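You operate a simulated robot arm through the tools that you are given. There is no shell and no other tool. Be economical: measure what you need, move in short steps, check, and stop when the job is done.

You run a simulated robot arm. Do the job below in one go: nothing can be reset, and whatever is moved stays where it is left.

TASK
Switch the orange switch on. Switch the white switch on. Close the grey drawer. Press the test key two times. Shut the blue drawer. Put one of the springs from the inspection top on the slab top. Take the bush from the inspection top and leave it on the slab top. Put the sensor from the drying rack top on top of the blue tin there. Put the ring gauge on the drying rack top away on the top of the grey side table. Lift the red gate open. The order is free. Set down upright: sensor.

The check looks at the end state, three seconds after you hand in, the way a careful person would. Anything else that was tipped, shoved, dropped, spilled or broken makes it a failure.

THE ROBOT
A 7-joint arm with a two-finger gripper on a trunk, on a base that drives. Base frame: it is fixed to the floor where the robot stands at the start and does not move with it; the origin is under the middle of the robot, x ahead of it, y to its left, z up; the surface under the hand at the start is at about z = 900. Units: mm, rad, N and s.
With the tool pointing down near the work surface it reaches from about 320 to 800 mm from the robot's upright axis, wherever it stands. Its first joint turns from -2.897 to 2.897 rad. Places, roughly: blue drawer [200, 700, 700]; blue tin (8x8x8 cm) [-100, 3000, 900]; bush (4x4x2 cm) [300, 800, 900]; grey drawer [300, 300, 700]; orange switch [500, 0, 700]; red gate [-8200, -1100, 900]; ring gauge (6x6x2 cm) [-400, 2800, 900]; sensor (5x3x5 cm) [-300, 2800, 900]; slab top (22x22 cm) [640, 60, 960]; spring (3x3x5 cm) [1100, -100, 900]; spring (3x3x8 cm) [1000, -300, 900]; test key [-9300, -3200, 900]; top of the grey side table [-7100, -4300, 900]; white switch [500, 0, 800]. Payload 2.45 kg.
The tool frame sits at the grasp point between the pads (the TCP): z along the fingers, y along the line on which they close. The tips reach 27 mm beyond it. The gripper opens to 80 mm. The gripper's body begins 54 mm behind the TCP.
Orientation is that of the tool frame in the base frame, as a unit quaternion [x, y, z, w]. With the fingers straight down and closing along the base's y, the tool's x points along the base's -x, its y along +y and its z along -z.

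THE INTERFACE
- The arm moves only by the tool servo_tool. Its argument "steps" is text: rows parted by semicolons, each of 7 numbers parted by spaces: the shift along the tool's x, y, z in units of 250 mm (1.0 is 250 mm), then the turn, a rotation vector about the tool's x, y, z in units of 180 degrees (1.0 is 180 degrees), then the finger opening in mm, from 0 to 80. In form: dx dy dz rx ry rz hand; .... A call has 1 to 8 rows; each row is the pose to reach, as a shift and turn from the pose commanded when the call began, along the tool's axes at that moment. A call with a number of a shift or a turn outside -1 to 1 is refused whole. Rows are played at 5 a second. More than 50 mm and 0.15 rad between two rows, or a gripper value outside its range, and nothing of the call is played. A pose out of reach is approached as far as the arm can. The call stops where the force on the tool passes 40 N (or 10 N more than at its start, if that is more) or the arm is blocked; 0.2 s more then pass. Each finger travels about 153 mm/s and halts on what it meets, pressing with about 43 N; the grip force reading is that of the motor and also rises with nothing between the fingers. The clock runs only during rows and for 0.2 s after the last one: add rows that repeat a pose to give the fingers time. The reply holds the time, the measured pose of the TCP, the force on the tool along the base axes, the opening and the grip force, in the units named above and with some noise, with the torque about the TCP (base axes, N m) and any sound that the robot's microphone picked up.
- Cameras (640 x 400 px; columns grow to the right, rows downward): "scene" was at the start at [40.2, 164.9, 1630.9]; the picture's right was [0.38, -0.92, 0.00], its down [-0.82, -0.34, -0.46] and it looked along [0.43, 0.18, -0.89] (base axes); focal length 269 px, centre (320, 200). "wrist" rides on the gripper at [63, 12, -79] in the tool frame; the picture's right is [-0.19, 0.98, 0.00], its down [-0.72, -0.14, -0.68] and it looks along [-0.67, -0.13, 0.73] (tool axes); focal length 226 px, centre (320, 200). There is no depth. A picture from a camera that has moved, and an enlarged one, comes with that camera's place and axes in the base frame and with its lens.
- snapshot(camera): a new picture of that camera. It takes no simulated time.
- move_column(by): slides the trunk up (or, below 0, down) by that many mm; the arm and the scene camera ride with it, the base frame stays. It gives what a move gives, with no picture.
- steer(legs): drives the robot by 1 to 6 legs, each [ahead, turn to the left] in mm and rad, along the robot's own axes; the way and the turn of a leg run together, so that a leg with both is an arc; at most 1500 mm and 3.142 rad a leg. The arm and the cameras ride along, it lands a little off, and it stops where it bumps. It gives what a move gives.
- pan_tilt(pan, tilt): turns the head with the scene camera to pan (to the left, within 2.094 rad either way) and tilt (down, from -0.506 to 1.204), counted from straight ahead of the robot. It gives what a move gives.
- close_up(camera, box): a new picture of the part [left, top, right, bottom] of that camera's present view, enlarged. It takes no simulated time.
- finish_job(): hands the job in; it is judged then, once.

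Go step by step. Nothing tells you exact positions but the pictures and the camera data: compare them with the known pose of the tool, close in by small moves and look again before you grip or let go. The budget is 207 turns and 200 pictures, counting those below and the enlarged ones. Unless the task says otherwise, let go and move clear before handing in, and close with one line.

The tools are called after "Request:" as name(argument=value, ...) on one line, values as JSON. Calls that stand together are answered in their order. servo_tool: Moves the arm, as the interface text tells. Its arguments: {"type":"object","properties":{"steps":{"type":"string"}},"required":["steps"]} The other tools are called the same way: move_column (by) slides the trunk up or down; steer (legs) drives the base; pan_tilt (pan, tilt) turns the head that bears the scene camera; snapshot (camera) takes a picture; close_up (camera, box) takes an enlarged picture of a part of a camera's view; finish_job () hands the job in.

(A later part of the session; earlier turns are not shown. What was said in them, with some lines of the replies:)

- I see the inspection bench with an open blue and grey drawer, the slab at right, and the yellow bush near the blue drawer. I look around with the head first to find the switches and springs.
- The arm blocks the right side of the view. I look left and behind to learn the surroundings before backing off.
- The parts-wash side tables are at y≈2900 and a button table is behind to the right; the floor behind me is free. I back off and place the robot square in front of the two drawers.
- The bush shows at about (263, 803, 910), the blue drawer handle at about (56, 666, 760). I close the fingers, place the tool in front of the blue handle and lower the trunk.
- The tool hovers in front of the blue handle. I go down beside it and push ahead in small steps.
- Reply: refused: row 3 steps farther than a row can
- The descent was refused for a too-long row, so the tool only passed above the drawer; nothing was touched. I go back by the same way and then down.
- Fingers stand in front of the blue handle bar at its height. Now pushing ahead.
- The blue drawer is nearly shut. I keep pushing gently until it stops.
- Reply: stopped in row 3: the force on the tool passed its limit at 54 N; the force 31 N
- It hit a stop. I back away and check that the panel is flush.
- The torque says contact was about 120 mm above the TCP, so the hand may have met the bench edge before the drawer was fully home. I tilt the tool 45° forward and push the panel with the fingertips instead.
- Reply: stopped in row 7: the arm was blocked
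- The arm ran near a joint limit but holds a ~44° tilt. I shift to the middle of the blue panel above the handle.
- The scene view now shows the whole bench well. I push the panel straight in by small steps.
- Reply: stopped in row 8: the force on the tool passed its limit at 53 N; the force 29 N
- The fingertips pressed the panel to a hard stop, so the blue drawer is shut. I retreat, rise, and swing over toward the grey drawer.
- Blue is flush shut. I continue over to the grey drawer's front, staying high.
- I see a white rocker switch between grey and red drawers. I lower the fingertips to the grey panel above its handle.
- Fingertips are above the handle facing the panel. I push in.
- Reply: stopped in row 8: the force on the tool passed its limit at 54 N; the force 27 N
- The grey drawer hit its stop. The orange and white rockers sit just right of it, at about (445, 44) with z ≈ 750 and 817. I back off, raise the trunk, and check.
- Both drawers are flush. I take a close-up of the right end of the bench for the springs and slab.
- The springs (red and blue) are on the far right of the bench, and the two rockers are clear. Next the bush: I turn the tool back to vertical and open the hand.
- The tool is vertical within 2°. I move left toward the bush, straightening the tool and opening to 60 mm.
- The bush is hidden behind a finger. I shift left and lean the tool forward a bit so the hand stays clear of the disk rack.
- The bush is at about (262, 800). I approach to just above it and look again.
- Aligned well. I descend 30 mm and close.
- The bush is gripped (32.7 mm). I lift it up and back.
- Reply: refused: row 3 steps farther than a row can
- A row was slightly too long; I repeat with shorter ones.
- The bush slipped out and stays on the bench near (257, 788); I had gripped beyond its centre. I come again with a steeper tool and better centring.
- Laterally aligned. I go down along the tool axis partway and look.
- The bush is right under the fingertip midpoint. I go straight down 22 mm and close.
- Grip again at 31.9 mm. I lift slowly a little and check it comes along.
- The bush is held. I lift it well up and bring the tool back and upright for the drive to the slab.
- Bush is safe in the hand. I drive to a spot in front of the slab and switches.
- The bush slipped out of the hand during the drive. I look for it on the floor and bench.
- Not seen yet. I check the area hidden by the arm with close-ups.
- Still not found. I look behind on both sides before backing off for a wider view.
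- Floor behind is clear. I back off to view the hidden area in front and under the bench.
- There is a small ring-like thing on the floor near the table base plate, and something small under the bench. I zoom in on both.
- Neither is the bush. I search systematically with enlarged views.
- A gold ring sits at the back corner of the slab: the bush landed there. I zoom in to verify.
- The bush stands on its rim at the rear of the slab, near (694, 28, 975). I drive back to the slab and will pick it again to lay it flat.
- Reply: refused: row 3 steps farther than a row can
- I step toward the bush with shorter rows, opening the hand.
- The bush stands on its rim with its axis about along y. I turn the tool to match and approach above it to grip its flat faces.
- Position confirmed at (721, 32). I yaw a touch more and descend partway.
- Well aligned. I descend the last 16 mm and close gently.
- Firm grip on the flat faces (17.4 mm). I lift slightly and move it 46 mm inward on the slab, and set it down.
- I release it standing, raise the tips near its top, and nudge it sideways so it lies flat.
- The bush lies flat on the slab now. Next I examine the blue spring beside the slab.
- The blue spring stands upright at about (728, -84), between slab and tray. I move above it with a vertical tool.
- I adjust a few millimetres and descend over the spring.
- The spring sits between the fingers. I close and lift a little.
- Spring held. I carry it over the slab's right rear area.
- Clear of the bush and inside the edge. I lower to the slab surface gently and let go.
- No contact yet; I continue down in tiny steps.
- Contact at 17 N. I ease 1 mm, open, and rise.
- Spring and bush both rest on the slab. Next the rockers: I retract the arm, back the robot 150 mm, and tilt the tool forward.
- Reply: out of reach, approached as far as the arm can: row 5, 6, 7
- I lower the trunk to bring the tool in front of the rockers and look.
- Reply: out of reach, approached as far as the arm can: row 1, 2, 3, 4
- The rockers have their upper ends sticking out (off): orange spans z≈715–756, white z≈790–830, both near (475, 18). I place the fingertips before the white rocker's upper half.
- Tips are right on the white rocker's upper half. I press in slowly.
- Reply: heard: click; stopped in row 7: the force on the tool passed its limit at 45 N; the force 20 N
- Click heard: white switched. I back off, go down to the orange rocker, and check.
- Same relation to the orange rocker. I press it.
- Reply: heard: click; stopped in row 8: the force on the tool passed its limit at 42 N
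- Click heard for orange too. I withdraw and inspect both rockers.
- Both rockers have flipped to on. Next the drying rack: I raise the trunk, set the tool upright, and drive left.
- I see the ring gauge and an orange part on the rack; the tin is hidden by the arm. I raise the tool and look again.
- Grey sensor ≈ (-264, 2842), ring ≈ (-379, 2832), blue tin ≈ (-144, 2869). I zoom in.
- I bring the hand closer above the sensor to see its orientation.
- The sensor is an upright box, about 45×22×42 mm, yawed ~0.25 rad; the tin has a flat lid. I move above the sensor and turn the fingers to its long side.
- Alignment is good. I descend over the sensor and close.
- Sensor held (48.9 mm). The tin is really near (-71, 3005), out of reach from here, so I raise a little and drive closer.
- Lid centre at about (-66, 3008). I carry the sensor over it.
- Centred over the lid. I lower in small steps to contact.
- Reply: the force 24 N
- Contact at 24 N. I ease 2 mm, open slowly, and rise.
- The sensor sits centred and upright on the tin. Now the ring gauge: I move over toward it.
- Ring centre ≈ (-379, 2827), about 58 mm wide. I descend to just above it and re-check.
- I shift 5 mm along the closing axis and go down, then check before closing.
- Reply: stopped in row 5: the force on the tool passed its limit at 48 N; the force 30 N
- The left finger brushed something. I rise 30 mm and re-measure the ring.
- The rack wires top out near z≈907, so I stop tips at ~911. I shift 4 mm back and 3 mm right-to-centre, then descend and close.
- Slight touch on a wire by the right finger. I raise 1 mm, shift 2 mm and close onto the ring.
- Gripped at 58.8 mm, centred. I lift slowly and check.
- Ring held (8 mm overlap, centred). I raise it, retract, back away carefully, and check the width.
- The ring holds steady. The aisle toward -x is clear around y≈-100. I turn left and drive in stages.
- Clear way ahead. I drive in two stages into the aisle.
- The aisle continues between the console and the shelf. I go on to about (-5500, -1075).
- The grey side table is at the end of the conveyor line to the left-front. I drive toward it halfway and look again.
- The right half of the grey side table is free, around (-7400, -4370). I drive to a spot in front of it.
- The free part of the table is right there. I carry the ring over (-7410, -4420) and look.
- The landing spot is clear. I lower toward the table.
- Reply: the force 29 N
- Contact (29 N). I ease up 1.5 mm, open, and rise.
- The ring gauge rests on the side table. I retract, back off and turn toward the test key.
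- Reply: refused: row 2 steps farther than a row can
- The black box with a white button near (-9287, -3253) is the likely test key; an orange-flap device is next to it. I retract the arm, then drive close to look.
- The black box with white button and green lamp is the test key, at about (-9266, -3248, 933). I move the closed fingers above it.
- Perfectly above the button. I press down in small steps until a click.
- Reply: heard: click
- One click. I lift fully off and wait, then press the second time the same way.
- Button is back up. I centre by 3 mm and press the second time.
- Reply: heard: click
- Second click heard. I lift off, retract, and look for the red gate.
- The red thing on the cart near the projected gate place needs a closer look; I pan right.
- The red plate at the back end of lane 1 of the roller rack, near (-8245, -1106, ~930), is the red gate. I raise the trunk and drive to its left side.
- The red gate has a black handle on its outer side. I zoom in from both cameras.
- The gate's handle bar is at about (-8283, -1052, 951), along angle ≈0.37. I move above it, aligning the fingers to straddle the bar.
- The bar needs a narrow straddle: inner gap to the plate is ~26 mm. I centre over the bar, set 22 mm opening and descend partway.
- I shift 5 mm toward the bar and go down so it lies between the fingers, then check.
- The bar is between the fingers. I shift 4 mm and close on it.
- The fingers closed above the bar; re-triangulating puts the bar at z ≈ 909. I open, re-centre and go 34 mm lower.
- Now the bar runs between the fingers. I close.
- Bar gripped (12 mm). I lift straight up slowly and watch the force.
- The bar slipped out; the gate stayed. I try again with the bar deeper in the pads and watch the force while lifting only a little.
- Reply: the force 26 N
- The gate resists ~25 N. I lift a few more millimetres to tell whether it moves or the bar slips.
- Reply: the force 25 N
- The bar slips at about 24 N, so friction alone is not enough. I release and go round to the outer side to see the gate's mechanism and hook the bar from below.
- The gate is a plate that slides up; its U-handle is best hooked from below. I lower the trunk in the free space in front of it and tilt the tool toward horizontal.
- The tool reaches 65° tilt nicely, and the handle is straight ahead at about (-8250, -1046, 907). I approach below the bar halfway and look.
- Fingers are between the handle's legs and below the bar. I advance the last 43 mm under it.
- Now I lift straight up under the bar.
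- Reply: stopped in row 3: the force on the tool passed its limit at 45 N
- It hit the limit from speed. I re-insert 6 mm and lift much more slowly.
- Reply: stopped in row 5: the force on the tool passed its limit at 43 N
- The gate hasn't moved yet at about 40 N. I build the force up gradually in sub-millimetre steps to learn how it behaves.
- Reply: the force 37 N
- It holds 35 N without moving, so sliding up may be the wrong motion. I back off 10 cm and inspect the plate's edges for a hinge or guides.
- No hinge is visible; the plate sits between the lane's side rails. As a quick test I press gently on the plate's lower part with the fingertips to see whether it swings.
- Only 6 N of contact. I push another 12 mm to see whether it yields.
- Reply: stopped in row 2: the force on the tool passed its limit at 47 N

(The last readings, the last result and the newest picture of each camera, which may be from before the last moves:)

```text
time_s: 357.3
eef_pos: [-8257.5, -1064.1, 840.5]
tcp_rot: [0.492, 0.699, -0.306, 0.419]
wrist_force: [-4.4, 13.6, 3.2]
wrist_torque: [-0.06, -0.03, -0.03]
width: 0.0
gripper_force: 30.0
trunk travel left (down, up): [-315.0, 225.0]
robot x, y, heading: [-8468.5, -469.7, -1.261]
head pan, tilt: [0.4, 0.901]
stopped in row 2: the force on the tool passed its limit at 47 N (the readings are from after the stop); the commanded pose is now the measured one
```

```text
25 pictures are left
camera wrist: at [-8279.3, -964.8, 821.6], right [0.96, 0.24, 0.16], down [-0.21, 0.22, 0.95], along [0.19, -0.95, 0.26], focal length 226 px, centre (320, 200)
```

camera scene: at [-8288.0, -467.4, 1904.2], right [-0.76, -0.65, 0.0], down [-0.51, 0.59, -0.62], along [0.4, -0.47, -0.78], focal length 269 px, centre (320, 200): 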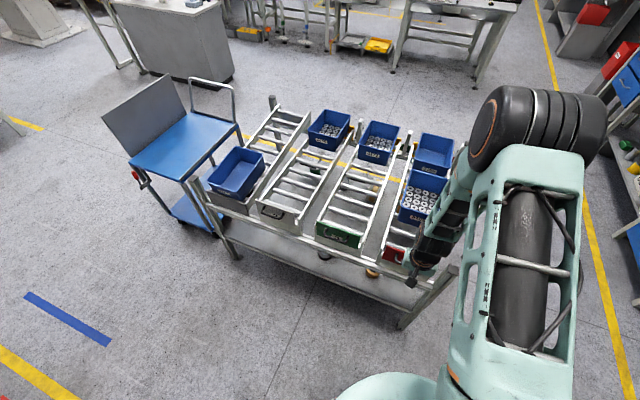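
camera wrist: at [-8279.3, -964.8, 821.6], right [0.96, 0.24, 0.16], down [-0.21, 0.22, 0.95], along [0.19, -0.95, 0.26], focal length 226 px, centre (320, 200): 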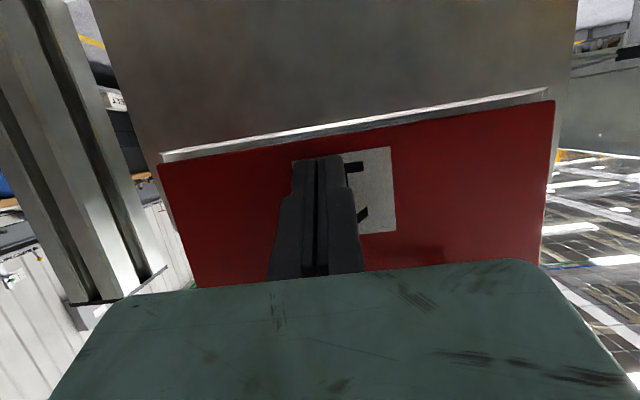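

It's rigid inward, so not a flap. It must slide up with more force; I go back under the bar and build force slowly, step by step.

Request:
servo_tool(steps="0.042 0.002 -0.082 0 0 0 0; -0.116 0.044 -0.156 0 0 0 0; -0.127 0.044 -0.161 0 0 0 0; -0.134 0.044 -0.165 0 0 0 0; -0.138 0.044 -0.167 0 0 0 0; -0.141 0.044 -0.169 0 0 0 0; -0.141 0.044 -0.169 0 0 0 0")

```text
time_s: 358.9
eef_pos: [-8253.8, -1039.4, 890.9]
tcp_rot: [0.492, 0.7, -0.306, 0.418]
wrist_force: [1.4, 4.5, -15.1]
wrist_torque: [-0.03, -0.04, 0.03]
width: 6.1
gripper_force: 29.4
trunk travel left (down, up): [-315.0, 225.0]
robot x, y, heading: [-8464.7, -472.0, -1.258]
head pan, tilt: [0.4, 0.901]
```

Request:
servo_tool(steps="-0.002 0 -0.001 0 0 0 0; -0.0045 0 -0.0022 0 0 0 0; -0.0065 0 -0.0034 0 0 0 0; -0.0065 0 -0.0034 0 0 0 0")

Request:
servo_tool(steps="-0.001 0 -0.0005 0 0 0 0; -0.002 0 -0.001 0 0 0 0; -0.003 0 -0.0015 0 0 0 0; -0.003 0 -0.0015 0 0 0 0")

```text
time_s: 359.9
eef_pos: [-8255.3, -1037.8, 891.1]
tcp_rot: [0.493, 0.701, -0.304, 0.416]
wrist_force: [-0.8, 3.9, -3.5]
wrist_torque: [-0.02, -0.06, 0.02]
width: 0.0
gripper_force: 30.2
trunk travel left (down, up): [-315.0, 225.0]
robot x, y, heading: [-8468.4, -477.1, -1.258]
head pan, tilt: [0.4, 0.901]
stopped in row 4: the force on the tool passed its limit at 40 N (the readings are from after the stop); the commanded pose is now the measured one
```

```text
time_s: 360.9
eef_pos: [-8254.0, -1037.8, 891.5]
tcp_rot: [0.493, 0.701, -0.305, 0.416]
wrist_force: [-2.5, 9.9, -17.0]
wrist_torque: [-0.1, -0.15, 0.07]
width: 6.0
gripper_force: 29.9
trunk travel left (down, up): [-315.0, 225.0]
robot x, y, heading: [-8464.5, -470.5, -1.254]
head pan, tilt: [0.4, 0.901]
```

Force still slides the finger outward off the bar. I'll instead clamp the bar from above and below: back off, roll the gripper 90°, and grip it so I can lift and pull.

Request:
servo_tool(steps="0.03 0 0.01 0 0 0 0; 0.06 0 -0.1 0 0 0 0; 0.1 0 -0.25 0 0 0.04 0; 0.1 0 -0.4 0 0 0.085 10; 0.1 0 -0.4 0 0 0.13 20; 0.1 0 -0.4 0 0 0.175 30; 0.1 0 -0.4 0 0 0.22 30; 0.1 0 -0.4 0 0 0.26 30")

Request:
servo_tool(steps="0 0 0 0 0 0.045 30; 0 0 0 0 0 0.09 30; 0 0 0 0 0 0.135 30; 0 0 0 0 0 0.18 30; 0 0 0 0 0 0.22 30; 0 0 0 0 0 0.24 30; 0 0 0 0 0 0.24 30")

Request:
snapshot(camera="wrist")

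```text
time_s: 362.7
eef_pos: [-8286.2, -944.8, 918.3]
tcp_rot: [0.731, 0.446, -0.113, 0.504]
wrist_force: [0.1, 0.0, 0.2]
wrist_torque: [-0.01, 0.01, 0.0]
width: 30.2
gripper_force: 0.2
trunk travel left (down, up): [-315.0, 225.0]
robot x, y, heading: [-8465.4, -471.0, -1.257]
head pan, tilt: [0.4, 0.901]
```

```text
time_s: 364.3
eef_pos: [-8286.0, -945.9, 916.3]
tcp_rot: [0.844, 0.147, 0.08, 0.51]
wrist_force: [-0.2, -0.3, 0.0]
wrist_torque: [0.01, 0.02, 0.04]
width: 30.2
gripper_force: 0.1
trunk travel left (down, up): [-315.0, 225.0]
robot x, y, heading: [-8461.7, -470.0, -1.259]
head pan, tilt: [0.4, 0.901]
```

```text
24 pictures are left
camera wrist: at [-8246.4, -863.5, 963.7], right [-0.02, -0.49, 0.87], down [-0.9, 0.4, 0.2], along [-0.45, -0.78, -0.45], focal length 226 px, centre (320, 200)
```

wrist: 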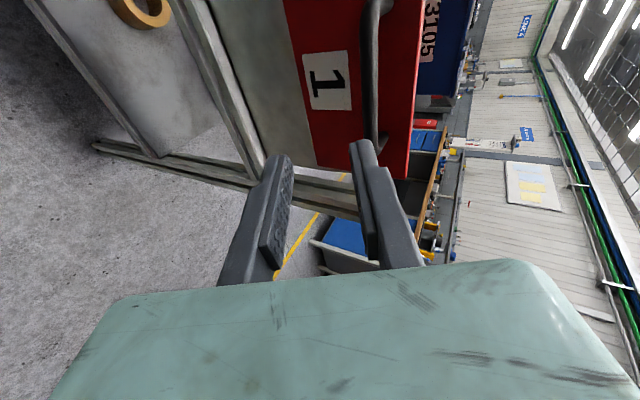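

The gripper is rolled so its fingers open vertically. I line up with the bar and approach partway.

Request:
servo_tool(steps="0.002 0.083 0 0 0 0 30; 0.004 0.166 0 0 0 0 30; 0.004 0.166 0.1 0 0 0 30; 0.004 0.166 0.18 0 0 0 30; 0.004 0.166 0.18 0 0 0 30")

Request:
snapshot(camera="wrist")

```text
time_s: 365.5
eef_pos: [-8267.3, -1000.9, 931.6]
tcp_rot: [0.843, 0.147, 0.079, 0.511]
wrist_force: [0.0, 0.5, 0.8]
wrist_torque: [-0.03, -0.02, 0.05]
width: 30.0
gripper_force: 0.1
trunk travel left (down, up): [-315.0, 225.0]
robot x, y, heading: [-8464.4, -471.5, -1.256]
head pan, tilt: [0.4, 0.901]
```

```text
23 pictures are left
camera wrist: at [-8226.8, -919.6, 979.2], right [-0.02, -0.49, 0.87], down [-0.89, 0.4, 0.2], along [-0.45, -0.78, -0.45], focal length 226 px, centre (320, 200)
```

wrist: 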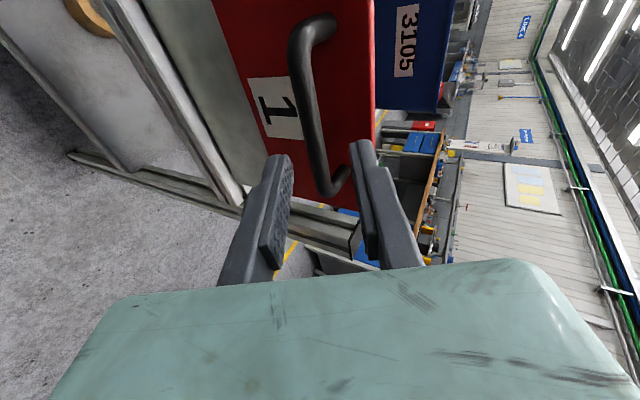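

Bar lies between the fingers, 5 mm low. I correct, advance 42 mm and close.

Request:
servo_tool(steps="0 -0.02 0.06 0 0 0 30; 0 -0.02 0.12 0 0 0 30; 0 -0.02 0.168 0 0 0 30; 0 -0.02 0.168 0 0 0 30; 0 -0.02 0.168 0 0 0 15; 0 -0.02 0.168 0 0 0 2; 0 -0.02 0.168 0 0 0 2; 0 -0.02 0.168 0 0 0 2")

Request:
snapshot(camera="wrist")

```text
time_s: 367.3
eef_pos: [-8253.9, -1034.6, 910.0]
tcp_rot: [0.843, 0.147, 0.079, 0.511]
wrist_force: [1.9, -2.8, -1.1]
wrist_torque: [0.12, -0.5, -0.32]
width: 11.6
gripper_force: 38.4
trunk travel left (down, up): [-315.0, 225.0]
robot x, y, heading: [-8466.0, -470.1, -1.265]
head pan, tilt: [0.4, 0.901]
```

```text
22 pictures are left
camera wrist: at [-8214.7, -952.1, 955.4], right [-0.02, -0.49, 0.87], down [-0.9, 0.4, 0.2], along [-0.45, -0.78, -0.45], focal length 226 px, centre (320, 200)
```

wrist: 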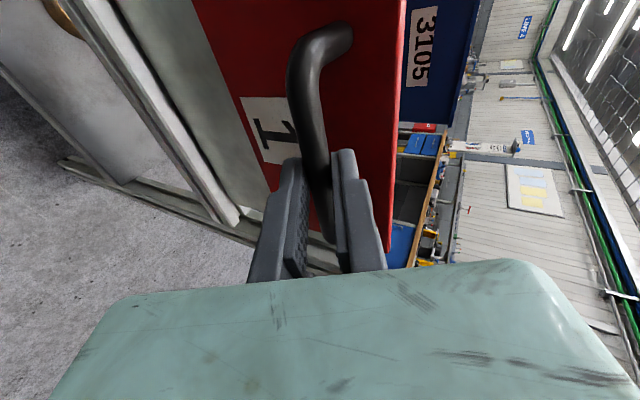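

Bar clamped (11.6 mm). I test a small outward pull first.

Request:
servo_tool(steps="0 -0.0038 -0.007 0 0 0 2; 0 -0.0075 -0.0141 0 0 0 2; 0 -0.0113 -0.021 0 0 0 2; 0 -0.0113 -0.021 0 0 0 2")

```text
time_s: 368.3
eef_pos: [-8256.9, -1028.5, 906.7]
tcp_rot: [0.845, 0.147, 0.079, 0.509]
wrist_force: [6.9, -13.1, -21.8]
wrist_torque: [0.21, -0.47, -0.15]
width: 11.8
gripper_force: 39.2
trunk travel left (down, up): [-315.0, 225.0]
robot x, y, heading: [-8461.8, -470.2, -1.259]
head pan, tilt: [0.4, 0.901]
```

The tool was pulled outward and down, hinting at an arc. I look.

Request:
snapshot(camera="wrist")

Request:
close_up(camera="scene", box=[320, 160, 460, 260])

```text
21 pictures are left
camera wrist: at [-8216.3, -947.1, 953.4], right [-0.02, -0.49, 0.87], down [-0.89, 0.4, 0.21], along [-0.45, -0.77, -0.45], focal length 226 px, centre (320, 200)
```

wrist: 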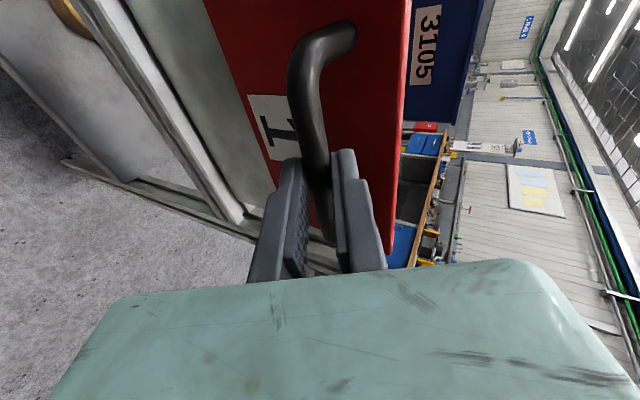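

```text
4.00 times, centred on (390, 210) of scene
camera zoom: at [-8286.7, -470.5, 1683.8], right [-0.76, -0.65, 0.0], down [-0.51, 0.6, -0.62], along [0.4, -0.47, -0.79], focal length 1076 px, centre (40, 160)
```

zoom: 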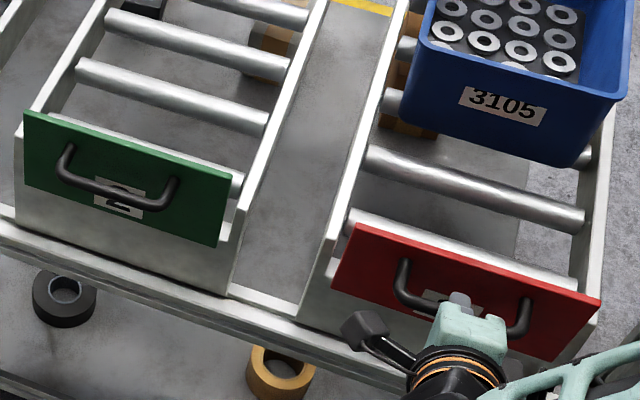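

The forces fit an arc around a hinge at the plate's lower edge. I follow that arc cautiously for about 20°.

Request:
servo_tool(steps="0 -0.015 -0.005 0 0 0 2; 0 -0.03 -0.011 0 0 0 2; 0 -0.042 -0.018 0 0 0 2; 0 -0.053 -0.026 0 0 0 2; 0 -0.065 -0.032 0 0 0 2; 0 -0.077 -0.038 0 0 0 2; 0 -0.1 -0.049 0 0 0 2; 0 -0.1 -0.049 0 0 0 2")

Request:
close_up(camera="scene", box=[320, 160, 460, 260])

```text
time_s: 370.1
eef_pos: [-8263.0, -1007.2, 891.2]
tcp_rot: [0.843, 0.147, 0.08, 0.511]
wrist_force: [7.2, -6.0, -9.0]
wrist_torque: [0.18, -0.64, 0.06]
width: 11.6
gripper_force: 38.7
trunk travel left (down, up): [-315.0, 225.0]
robot x, y, heading: [-8470.1, -475.2, -1.263]
head pan, tilt: [0.4, 0.901]
```

```text
4.00 times, centred on (390, 210) of scene
camera zoom: at [-8287.1, -468.8, 1684.0], right [-0.76, -0.65, 0.0], down [-0.51, 0.59, -0.62], along [0.4, -0.47, -0.78], focal length 1076 px, centre (40, 160)
```

zoom: 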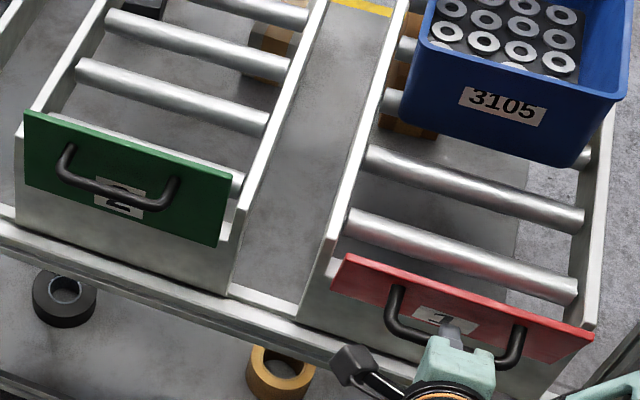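

The gate turns outward about its lower edge with small force. I follow the arc further, to about 60°.

Request:
servo_tool(steps="0 -0.03 -0.011 0 0 0 2; 0 -0.063 -0.019 0 0 0 2; 0 -0.095 -0.024 0 0 0 2; 0 -0.129 -0.027 0 0 0 2; 0 -0.162 -0.026 0 0 0 2; 0 -0.195 -0.023 0 0 0 2; 0 -0.228 -0.016 0 0 0 2; 0 -0.26 -0.008 0 0 0 2")

Request:
snapshot(camera="scene")

Request:
snapshot(camera="wrist")

```text
time_s: 371.9
eef_pos: [-8274.5, -976.5, 835.2]
tcp_rot: [0.844, 0.148, 0.08, 0.51]
wrist_force: [19.1, 2.3, -1.9]
wrist_torque: [0.16, -0.72, 0.12]
width: 11.8
gripper_force: 38.4
trunk travel left (down, up): [-315.0, 225.0]
robot x, y, heading: [-8465.3, -469.8, -1.26]
head pan, tilt: [0.4, 0.901]
```

```text
18 pictures are left
camera scene: at [-8286.1, -467.2, 1683.9], right [-0.76, -0.65, 0.0], down [-0.51, 0.59, -0.62], along [0.4, -0.47, -0.78], focal length 269 px, centre (320, 200)
```

scene: 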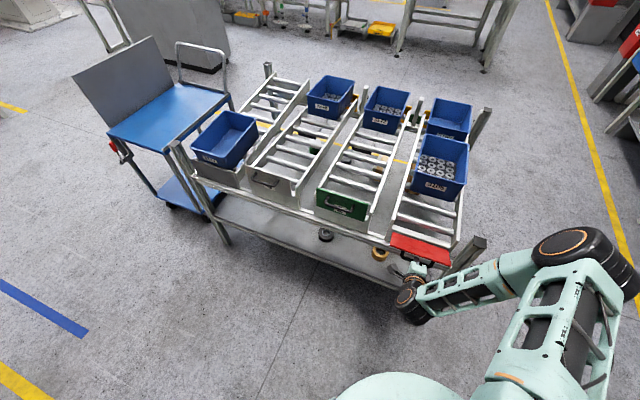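

```text
17 pictures are left
camera wrist: at [-8234.4, -894.8, 882.0], right [-0.02, -0.49, 0.87], down [-0.9, 0.4, 0.2], along [-0.44, -0.78, -0.45], focal length 226 px, centre (320, 200)
```

wrist: 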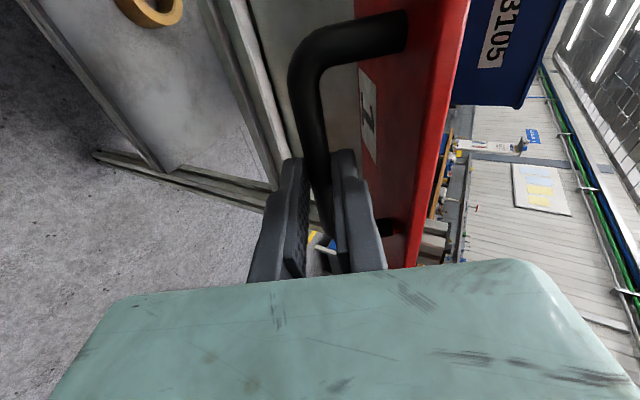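

Continuing to the end of travel, with a slight sideways correction.

Request:
servo_tool(steps="0.006 -0.03 0.012 0 0 0 2; 0.01 -0.061 0.026 0 0 0 2; 0.012 -0.09 0.043 0 0 0 2; 0.014 -0.117 0.062 0 0 0 2; 0.014 -0.142 0.085 0 0 0 2; 0.014 -0.165 0.108 0 0 0 2; 0.014 -0.165 0.108 0 0 0 2")

Request:
close_up(camera="scene", box=[340, 180, 500, 290])

```text
time_s: 373.5
eef_pos: [-8273.0, -981.0, 786.3]
tcp_rot: [0.844, 0.145, 0.078, 0.511]
wrist_force: [-10.4, -4.7, -1.3]
wrist_torque: [0.01, -0.22, -0.8]
width: 11.9
gripper_force: 38.6
trunk travel left (down, up): [-315.0, 225.0]
robot x, y, heading: [-8463.5, -470.5, -1.259]
head pan, tilt: [0.4, 0.901]
```

```text
3.64 times, centred on (420, 235) of scene
camera zoom: at [-8289.1, -467.9, 1684.3], right [-0.76, -0.65, 0.0], down [-0.51, 0.59, -0.62], along [0.41, -0.47, -0.78], focal length 978 px, centre (-44, 73)
```

zoom: 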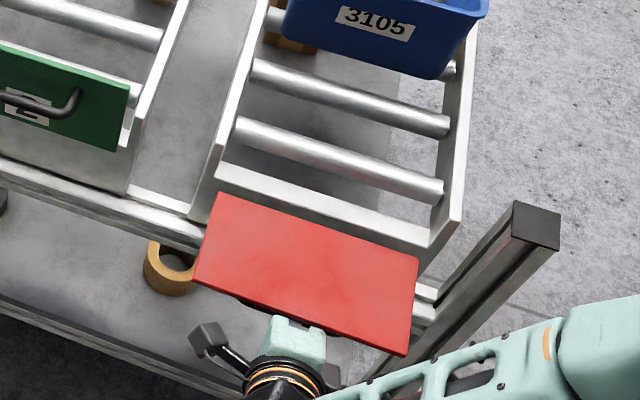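

The gate is at about horizontal. I try a bit further to find the stop.

Request:
servo_tool(steps="-0.003 -0.02 0.026 0 0 0 2; -0.005 -0.04 0.053 0 0 0 2; -0.005 -0.055 0.082 0 0 0 2; -0.005 -0.069 0.112 0 0 0 2; -0.005 -0.069 0.112 0 0 0 2")

Request:
close_up(camera="scene", box=[340, 180, 500, 290])

```text
time_s: 374.1
eef_pos: [-8272.5, -983.7, 777.8]
tcp_rot: [0.841, 0.144, 0.081, 0.514]
wrist_force: [-12.3, 22.8, 21.1]
wrist_torque: [-2.66, -2.68, -0.39]
width: 11.1
gripper_force: 38.5
trunk travel left (down, up): [-315.0, 225.0]
robot x, y, heading: [-8463.5, -469.4, -1.259]
head pan, tilt: [0.4, 0.901]
stopped in row 2: the force on the tool passed its limit at 51 N (the readings are from after the stop); the commanded pose is now the measured one
```

```text
3.64 times, centred on (420, 235) of scene
camera zoom: at [-8290.6, -462.8, 1684.7], right [-0.76, -0.65, 0.0], down [-0.51, 0.59, -0.62], along [0.41, -0.47, -0.78], focal length 978 px, centre (-44, 73)
```

zoom: 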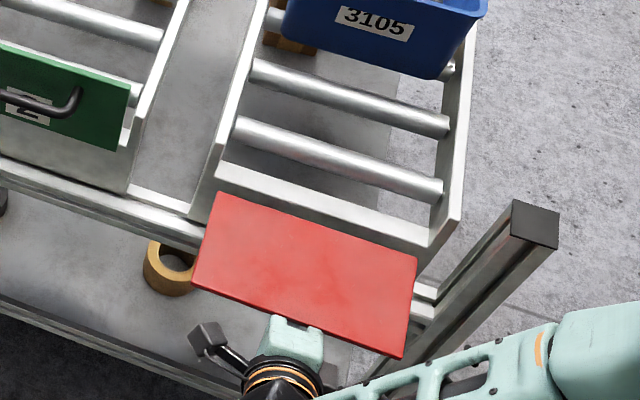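

It meets a firm stop at about horizontal, so the gate is fully open. I ease off, open a little, level the tool, and withdraw below the plate.

Request:
servo_tool(steps="0 0.012 -0.012 0 0 0 2; 0 0.012 -0.012 0 0 0 10; 0 0.012 -0.012 0 0 0 18; 0 0.012 -0.012 0 0 0 18")

Request:
snapshot(camera="wrist")

```text
time_s: 375.1
eef_pos: [-8271.7, -983.1, 779.9]
tcp_rot: [0.843, 0.146, 0.08, 0.512]
wrist_force: [-15.1, 23.2, 7.2]
wrist_torque: [-1.6, -1.2, -0.4]
width: 11.8
gripper_force: 0.1
trunk travel left (down, up): [-315.0, 225.0]
robot x, y, heading: [-8464.0, -470.1, -1.262]
head pan, tilt: [0.4, 0.901]
```

```text
14 pictures are left
camera wrist: at [-8232.5, -901.3, 825.9], right [-0.02, -0.49, 0.87], down [-0.89, 0.4, 0.2], along [-0.45, -0.78, -0.45], focal length 226 px, centre (320, 200)
```

wrist: 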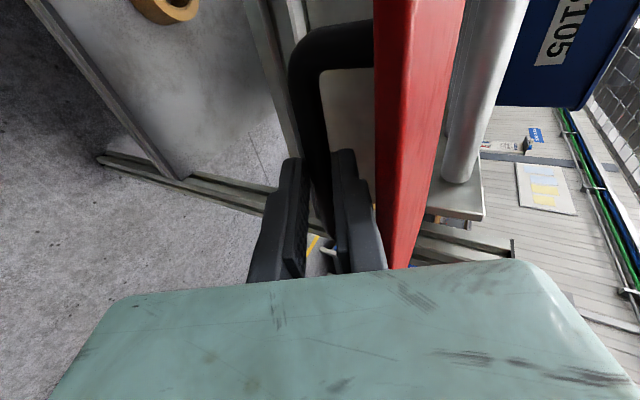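

The upper finger is boxed in by the plate's edge. I level the tool around the bar to free it, then open and withdraw.

Request:
servo_tool(steps="0 -0.006 0.001 -0.04 0 0 12; 0 -0.012 0.003 -0.08 0 0 12; 0 -0.016 0.004 -0.12 0 0 12; 0 -0.019 0.005 -0.155 0 0 12; 0 -0.019 0.005 -0.155 0 0 18; 0 -0.019 0.005 -0.155 0 0 22; 0 -0.019 0.005 -0.155 0 0 22")

Request:
snapshot(camera="wrist")

```text
time_s: 376.7
eef_pos: [-8272.4, -983.5, 773.2]
tcp_rot: [0.694, 0.122, 0.113, 0.701]
wrist_force: [-0.3, -0.3, -1.5]
wrist_torque: [0.05, -0.01, 0.02]
width: 23.3
gripper_force: 1.1
trunk travel left (down, up): [-315.0, 225.0]
robot x, y, heading: [-8466.3, -470.7, -1.257]
head pan, tilt: [0.4, 0.901]
```

```text
13 pictures are left
camera wrist: at [-8237.5, -888.2, 784.8], right [-0.17, -0.05, 0.98], down [-0.9, 0.41, -0.14], along [-0.39, -0.91, -0.12], focal length 226 px, centre (320, 200)
```

wrist: 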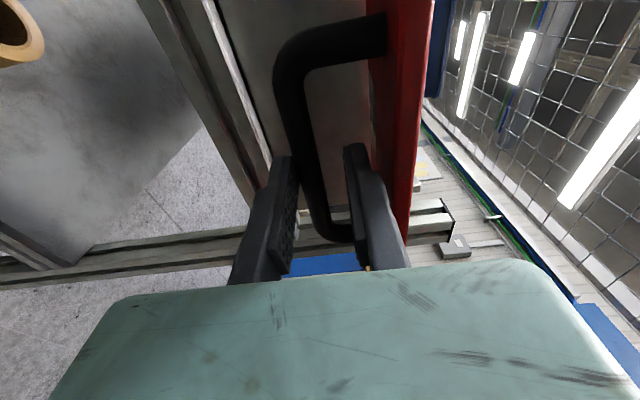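

Free, and the gate stays down. I withdraw straight back.

Request:
servo_tool(steps="0 0 -0.08 0 0 0 22; 0 0 -0.2 0 0 0 22; 0 0 -0.35 0 0 0 22; 0 0 -0.5 0 0 0 22; 0 0 -0.55 0 0 0 22")

Request:
snapshot(camera="wrist")

Request:
close_up(camera="scene", box=[340, 180, 500, 290])

```text
time_s: 377.9
eef_pos: [-8316.5, -853.8, 775.7]
tcp_rot: [0.694, 0.122, 0.114, 0.7]
wrist_force: [-0.5, 1.1, 0.8]
wrist_torque: [0.04, 0.0, 0.02]
width: 22.1
gripper_force: 0.1
trunk travel left (down, up): [-315.0, 225.0]
robot x, y, heading: [-8466.7, -471.9, -1.26]
head pan, tilt: [0.4, 0.901]
```

```text
12 pictures are left
camera wrist: at [-8282.1, -757.9, 785.8], right [-0.17, -0.05, 0.98], down [-0.9, 0.41, -0.14], along [-0.39, -0.91, -0.12], focal length 226 px, centre (320, 200)
```

wrist: 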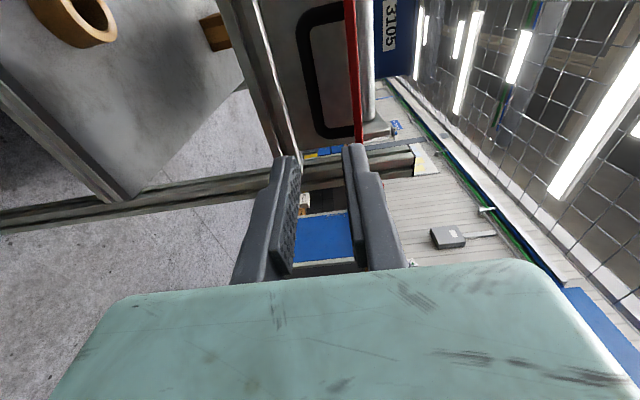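

```text
3.64 times, centred on (420, 235) of scene
camera zoom: at [-8288.2, -467.0, 1684.2], right [-0.76, -0.65, 0.0], down [-0.51, 0.59, -0.62], along [0.41, -0.47, -0.78], focal length 978 px, centre (-44, 73)
```

zoom: 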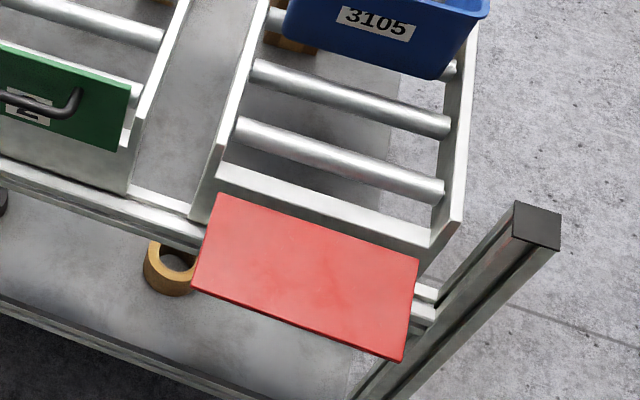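

The gate stays open, about level. I check it is at its stop by pressing lightly on its outer edge from above.

Request:
servo_tool(steps="0 0.16 0 0 0 0 10; 0 0.32 0 0 0 0 0; 0 0.36 0 0 0 0 0; 0 0.36 0.17 0 0 0 0; 0 0.36 0.34 0 0 0 0; 0 0.36 0.5 0 0 0 0; 0 0.36 0.5 0 0 0 0")

Request:
close_up(camera="scene", box=[340, 180, 500, 290])

```text
time_s: 379.5
eef_pos: [-8274.3, -971.5, 864.8]
tcp_rot: [0.694, 0.121, 0.113, 0.7]
wrist_force: [-0.5, 0.4, 0.2]
wrist_torque: [-0.03, -0.01, 0.03]
width: 0.1
gripper_force: 29.4
trunk travel left (down, up): [-315.0, 225.0]
robot x, y, heading: [-8462.0, -471.2, -1.259]
head pan, tilt: [0.4, 0.901]
```

```text
3.64 times, centred on (420, 235) of scene
camera zoom: at [-8288.1, -467.5, 1684.1], right [-0.76, -0.65, 0.0], down [-0.51, 0.59, -0.62], along [0.4, -0.47, -0.78], focal length 978 px, centre (-44, 73)
```

zoom: 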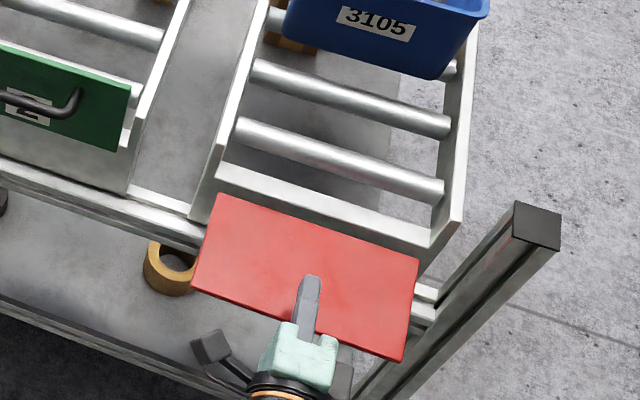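

Fingers are above the plate. I press down in small steps.

Request:
servo_tool(steps="0 -0.04 0 0 0 0 0; 0 -0.08 0 0 0 0 0; 0 -0.1 0 0 0 0 0; 0 -0.12 0 0 0 0 0; 0 -0.135 0 0 0 0 0; 0 -0.15 0 0 0 0 0; 0 -0.165 0 0 0 0 0; 0 -0.18 0 0 0 0 0")

Request:
close_up(camera="scene", box=[340, 180, 500, 290])

```text
time_s: 381.3
eef_pos: [-8274.8, -971.3, 820.4]
tcp_rot: [0.692, 0.121, 0.112, 0.703]
wrist_force: [-2.5, 2.8, 21.0]
wrist_torque: [-0.22, -0.07, -0.06]
width: 0.0
gripper_force: 29.6
trunk travel left (down, up): [-315.0, 225.0]
robot x, y, heading: [-8463.0, -475.3, -1.263]
head pan, tilt: [0.4, 0.901]
```

```text
3.64 times, centred on (420, 235) of scene
camera zoom: at [-8288.9, -465.5, 1684.6], right [-0.76, -0.65, 0.0], down [-0.51, 0.59, -0.62], along [0.41, -0.47, -0.78], focal length 978 px, centre (-44, 73)
```

zoom: 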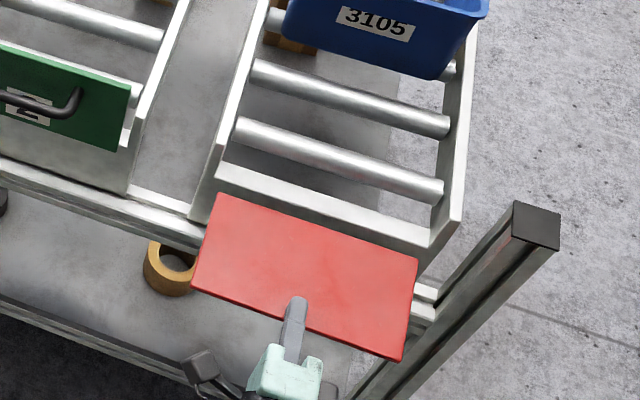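

The gate is firmly at its stop: fully open. I withdraw clear of it and take a last look.

Request:
servo_tool(steps="0 0.1 0 0 0 0 0; 0 0.25 0 0 0 0 0; 0 0.3 -0.15 0 0 0 0; 0 0.3 -0.34 0 0 0 0; 0 0.3 -0.5 0 0 0 0; 0 0.3 -0.5 0 0 0 0")

Request:
snapshot(camera="scene")

```text
time_s: 382.7
eef_pos: [-8316.5, -856.0, 895.1]
tcp_rot: [0.692, 0.12, 0.112, 0.703]
wrist_force: [0.5, 0.0, 0.2]
wrist_torque: [0.0, 0.04, -0.02]
width: 0.4
gripper_force: 30.2
trunk travel left (down, up): [-315.0, 225.0]
robot x, y, heading: [-8462.6, -472.0, -1.258]
head pan, tilt: [0.4, 0.901]
```

```text
8 pictures are left
camera scene: at [-8288.3, -466.9, 1684.2], right [-0.76, -0.65, 0.0], down [-0.51, 0.59, -0.62], along [0.41, -0.47, -0.78], focal length 269 px, centre (320, 200)
```

scene: 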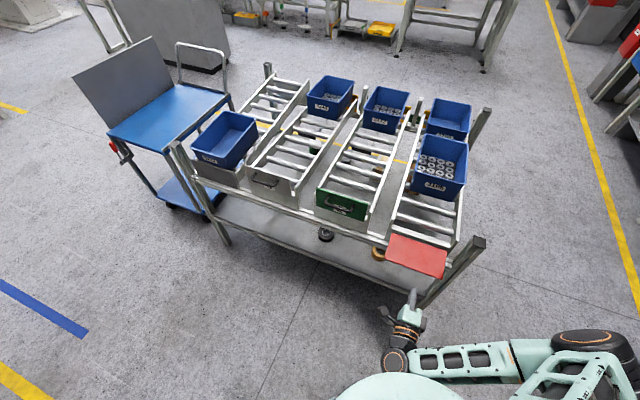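

The red gate is folded open and stays there, the bins are undisturbed, and the hand is empty and clear. All the other jobs were checked as they were done, so I hand in.

Request:
finish_job()

```text
The job is handed in.
```

All ten jobs are done and handed in, with two things to know: the bush fell from the gripper during a drive and landed on the slab, where I laid it flat, and the red gate folds down on a bottom hinge rather than lifting, so I opened it to its stop.
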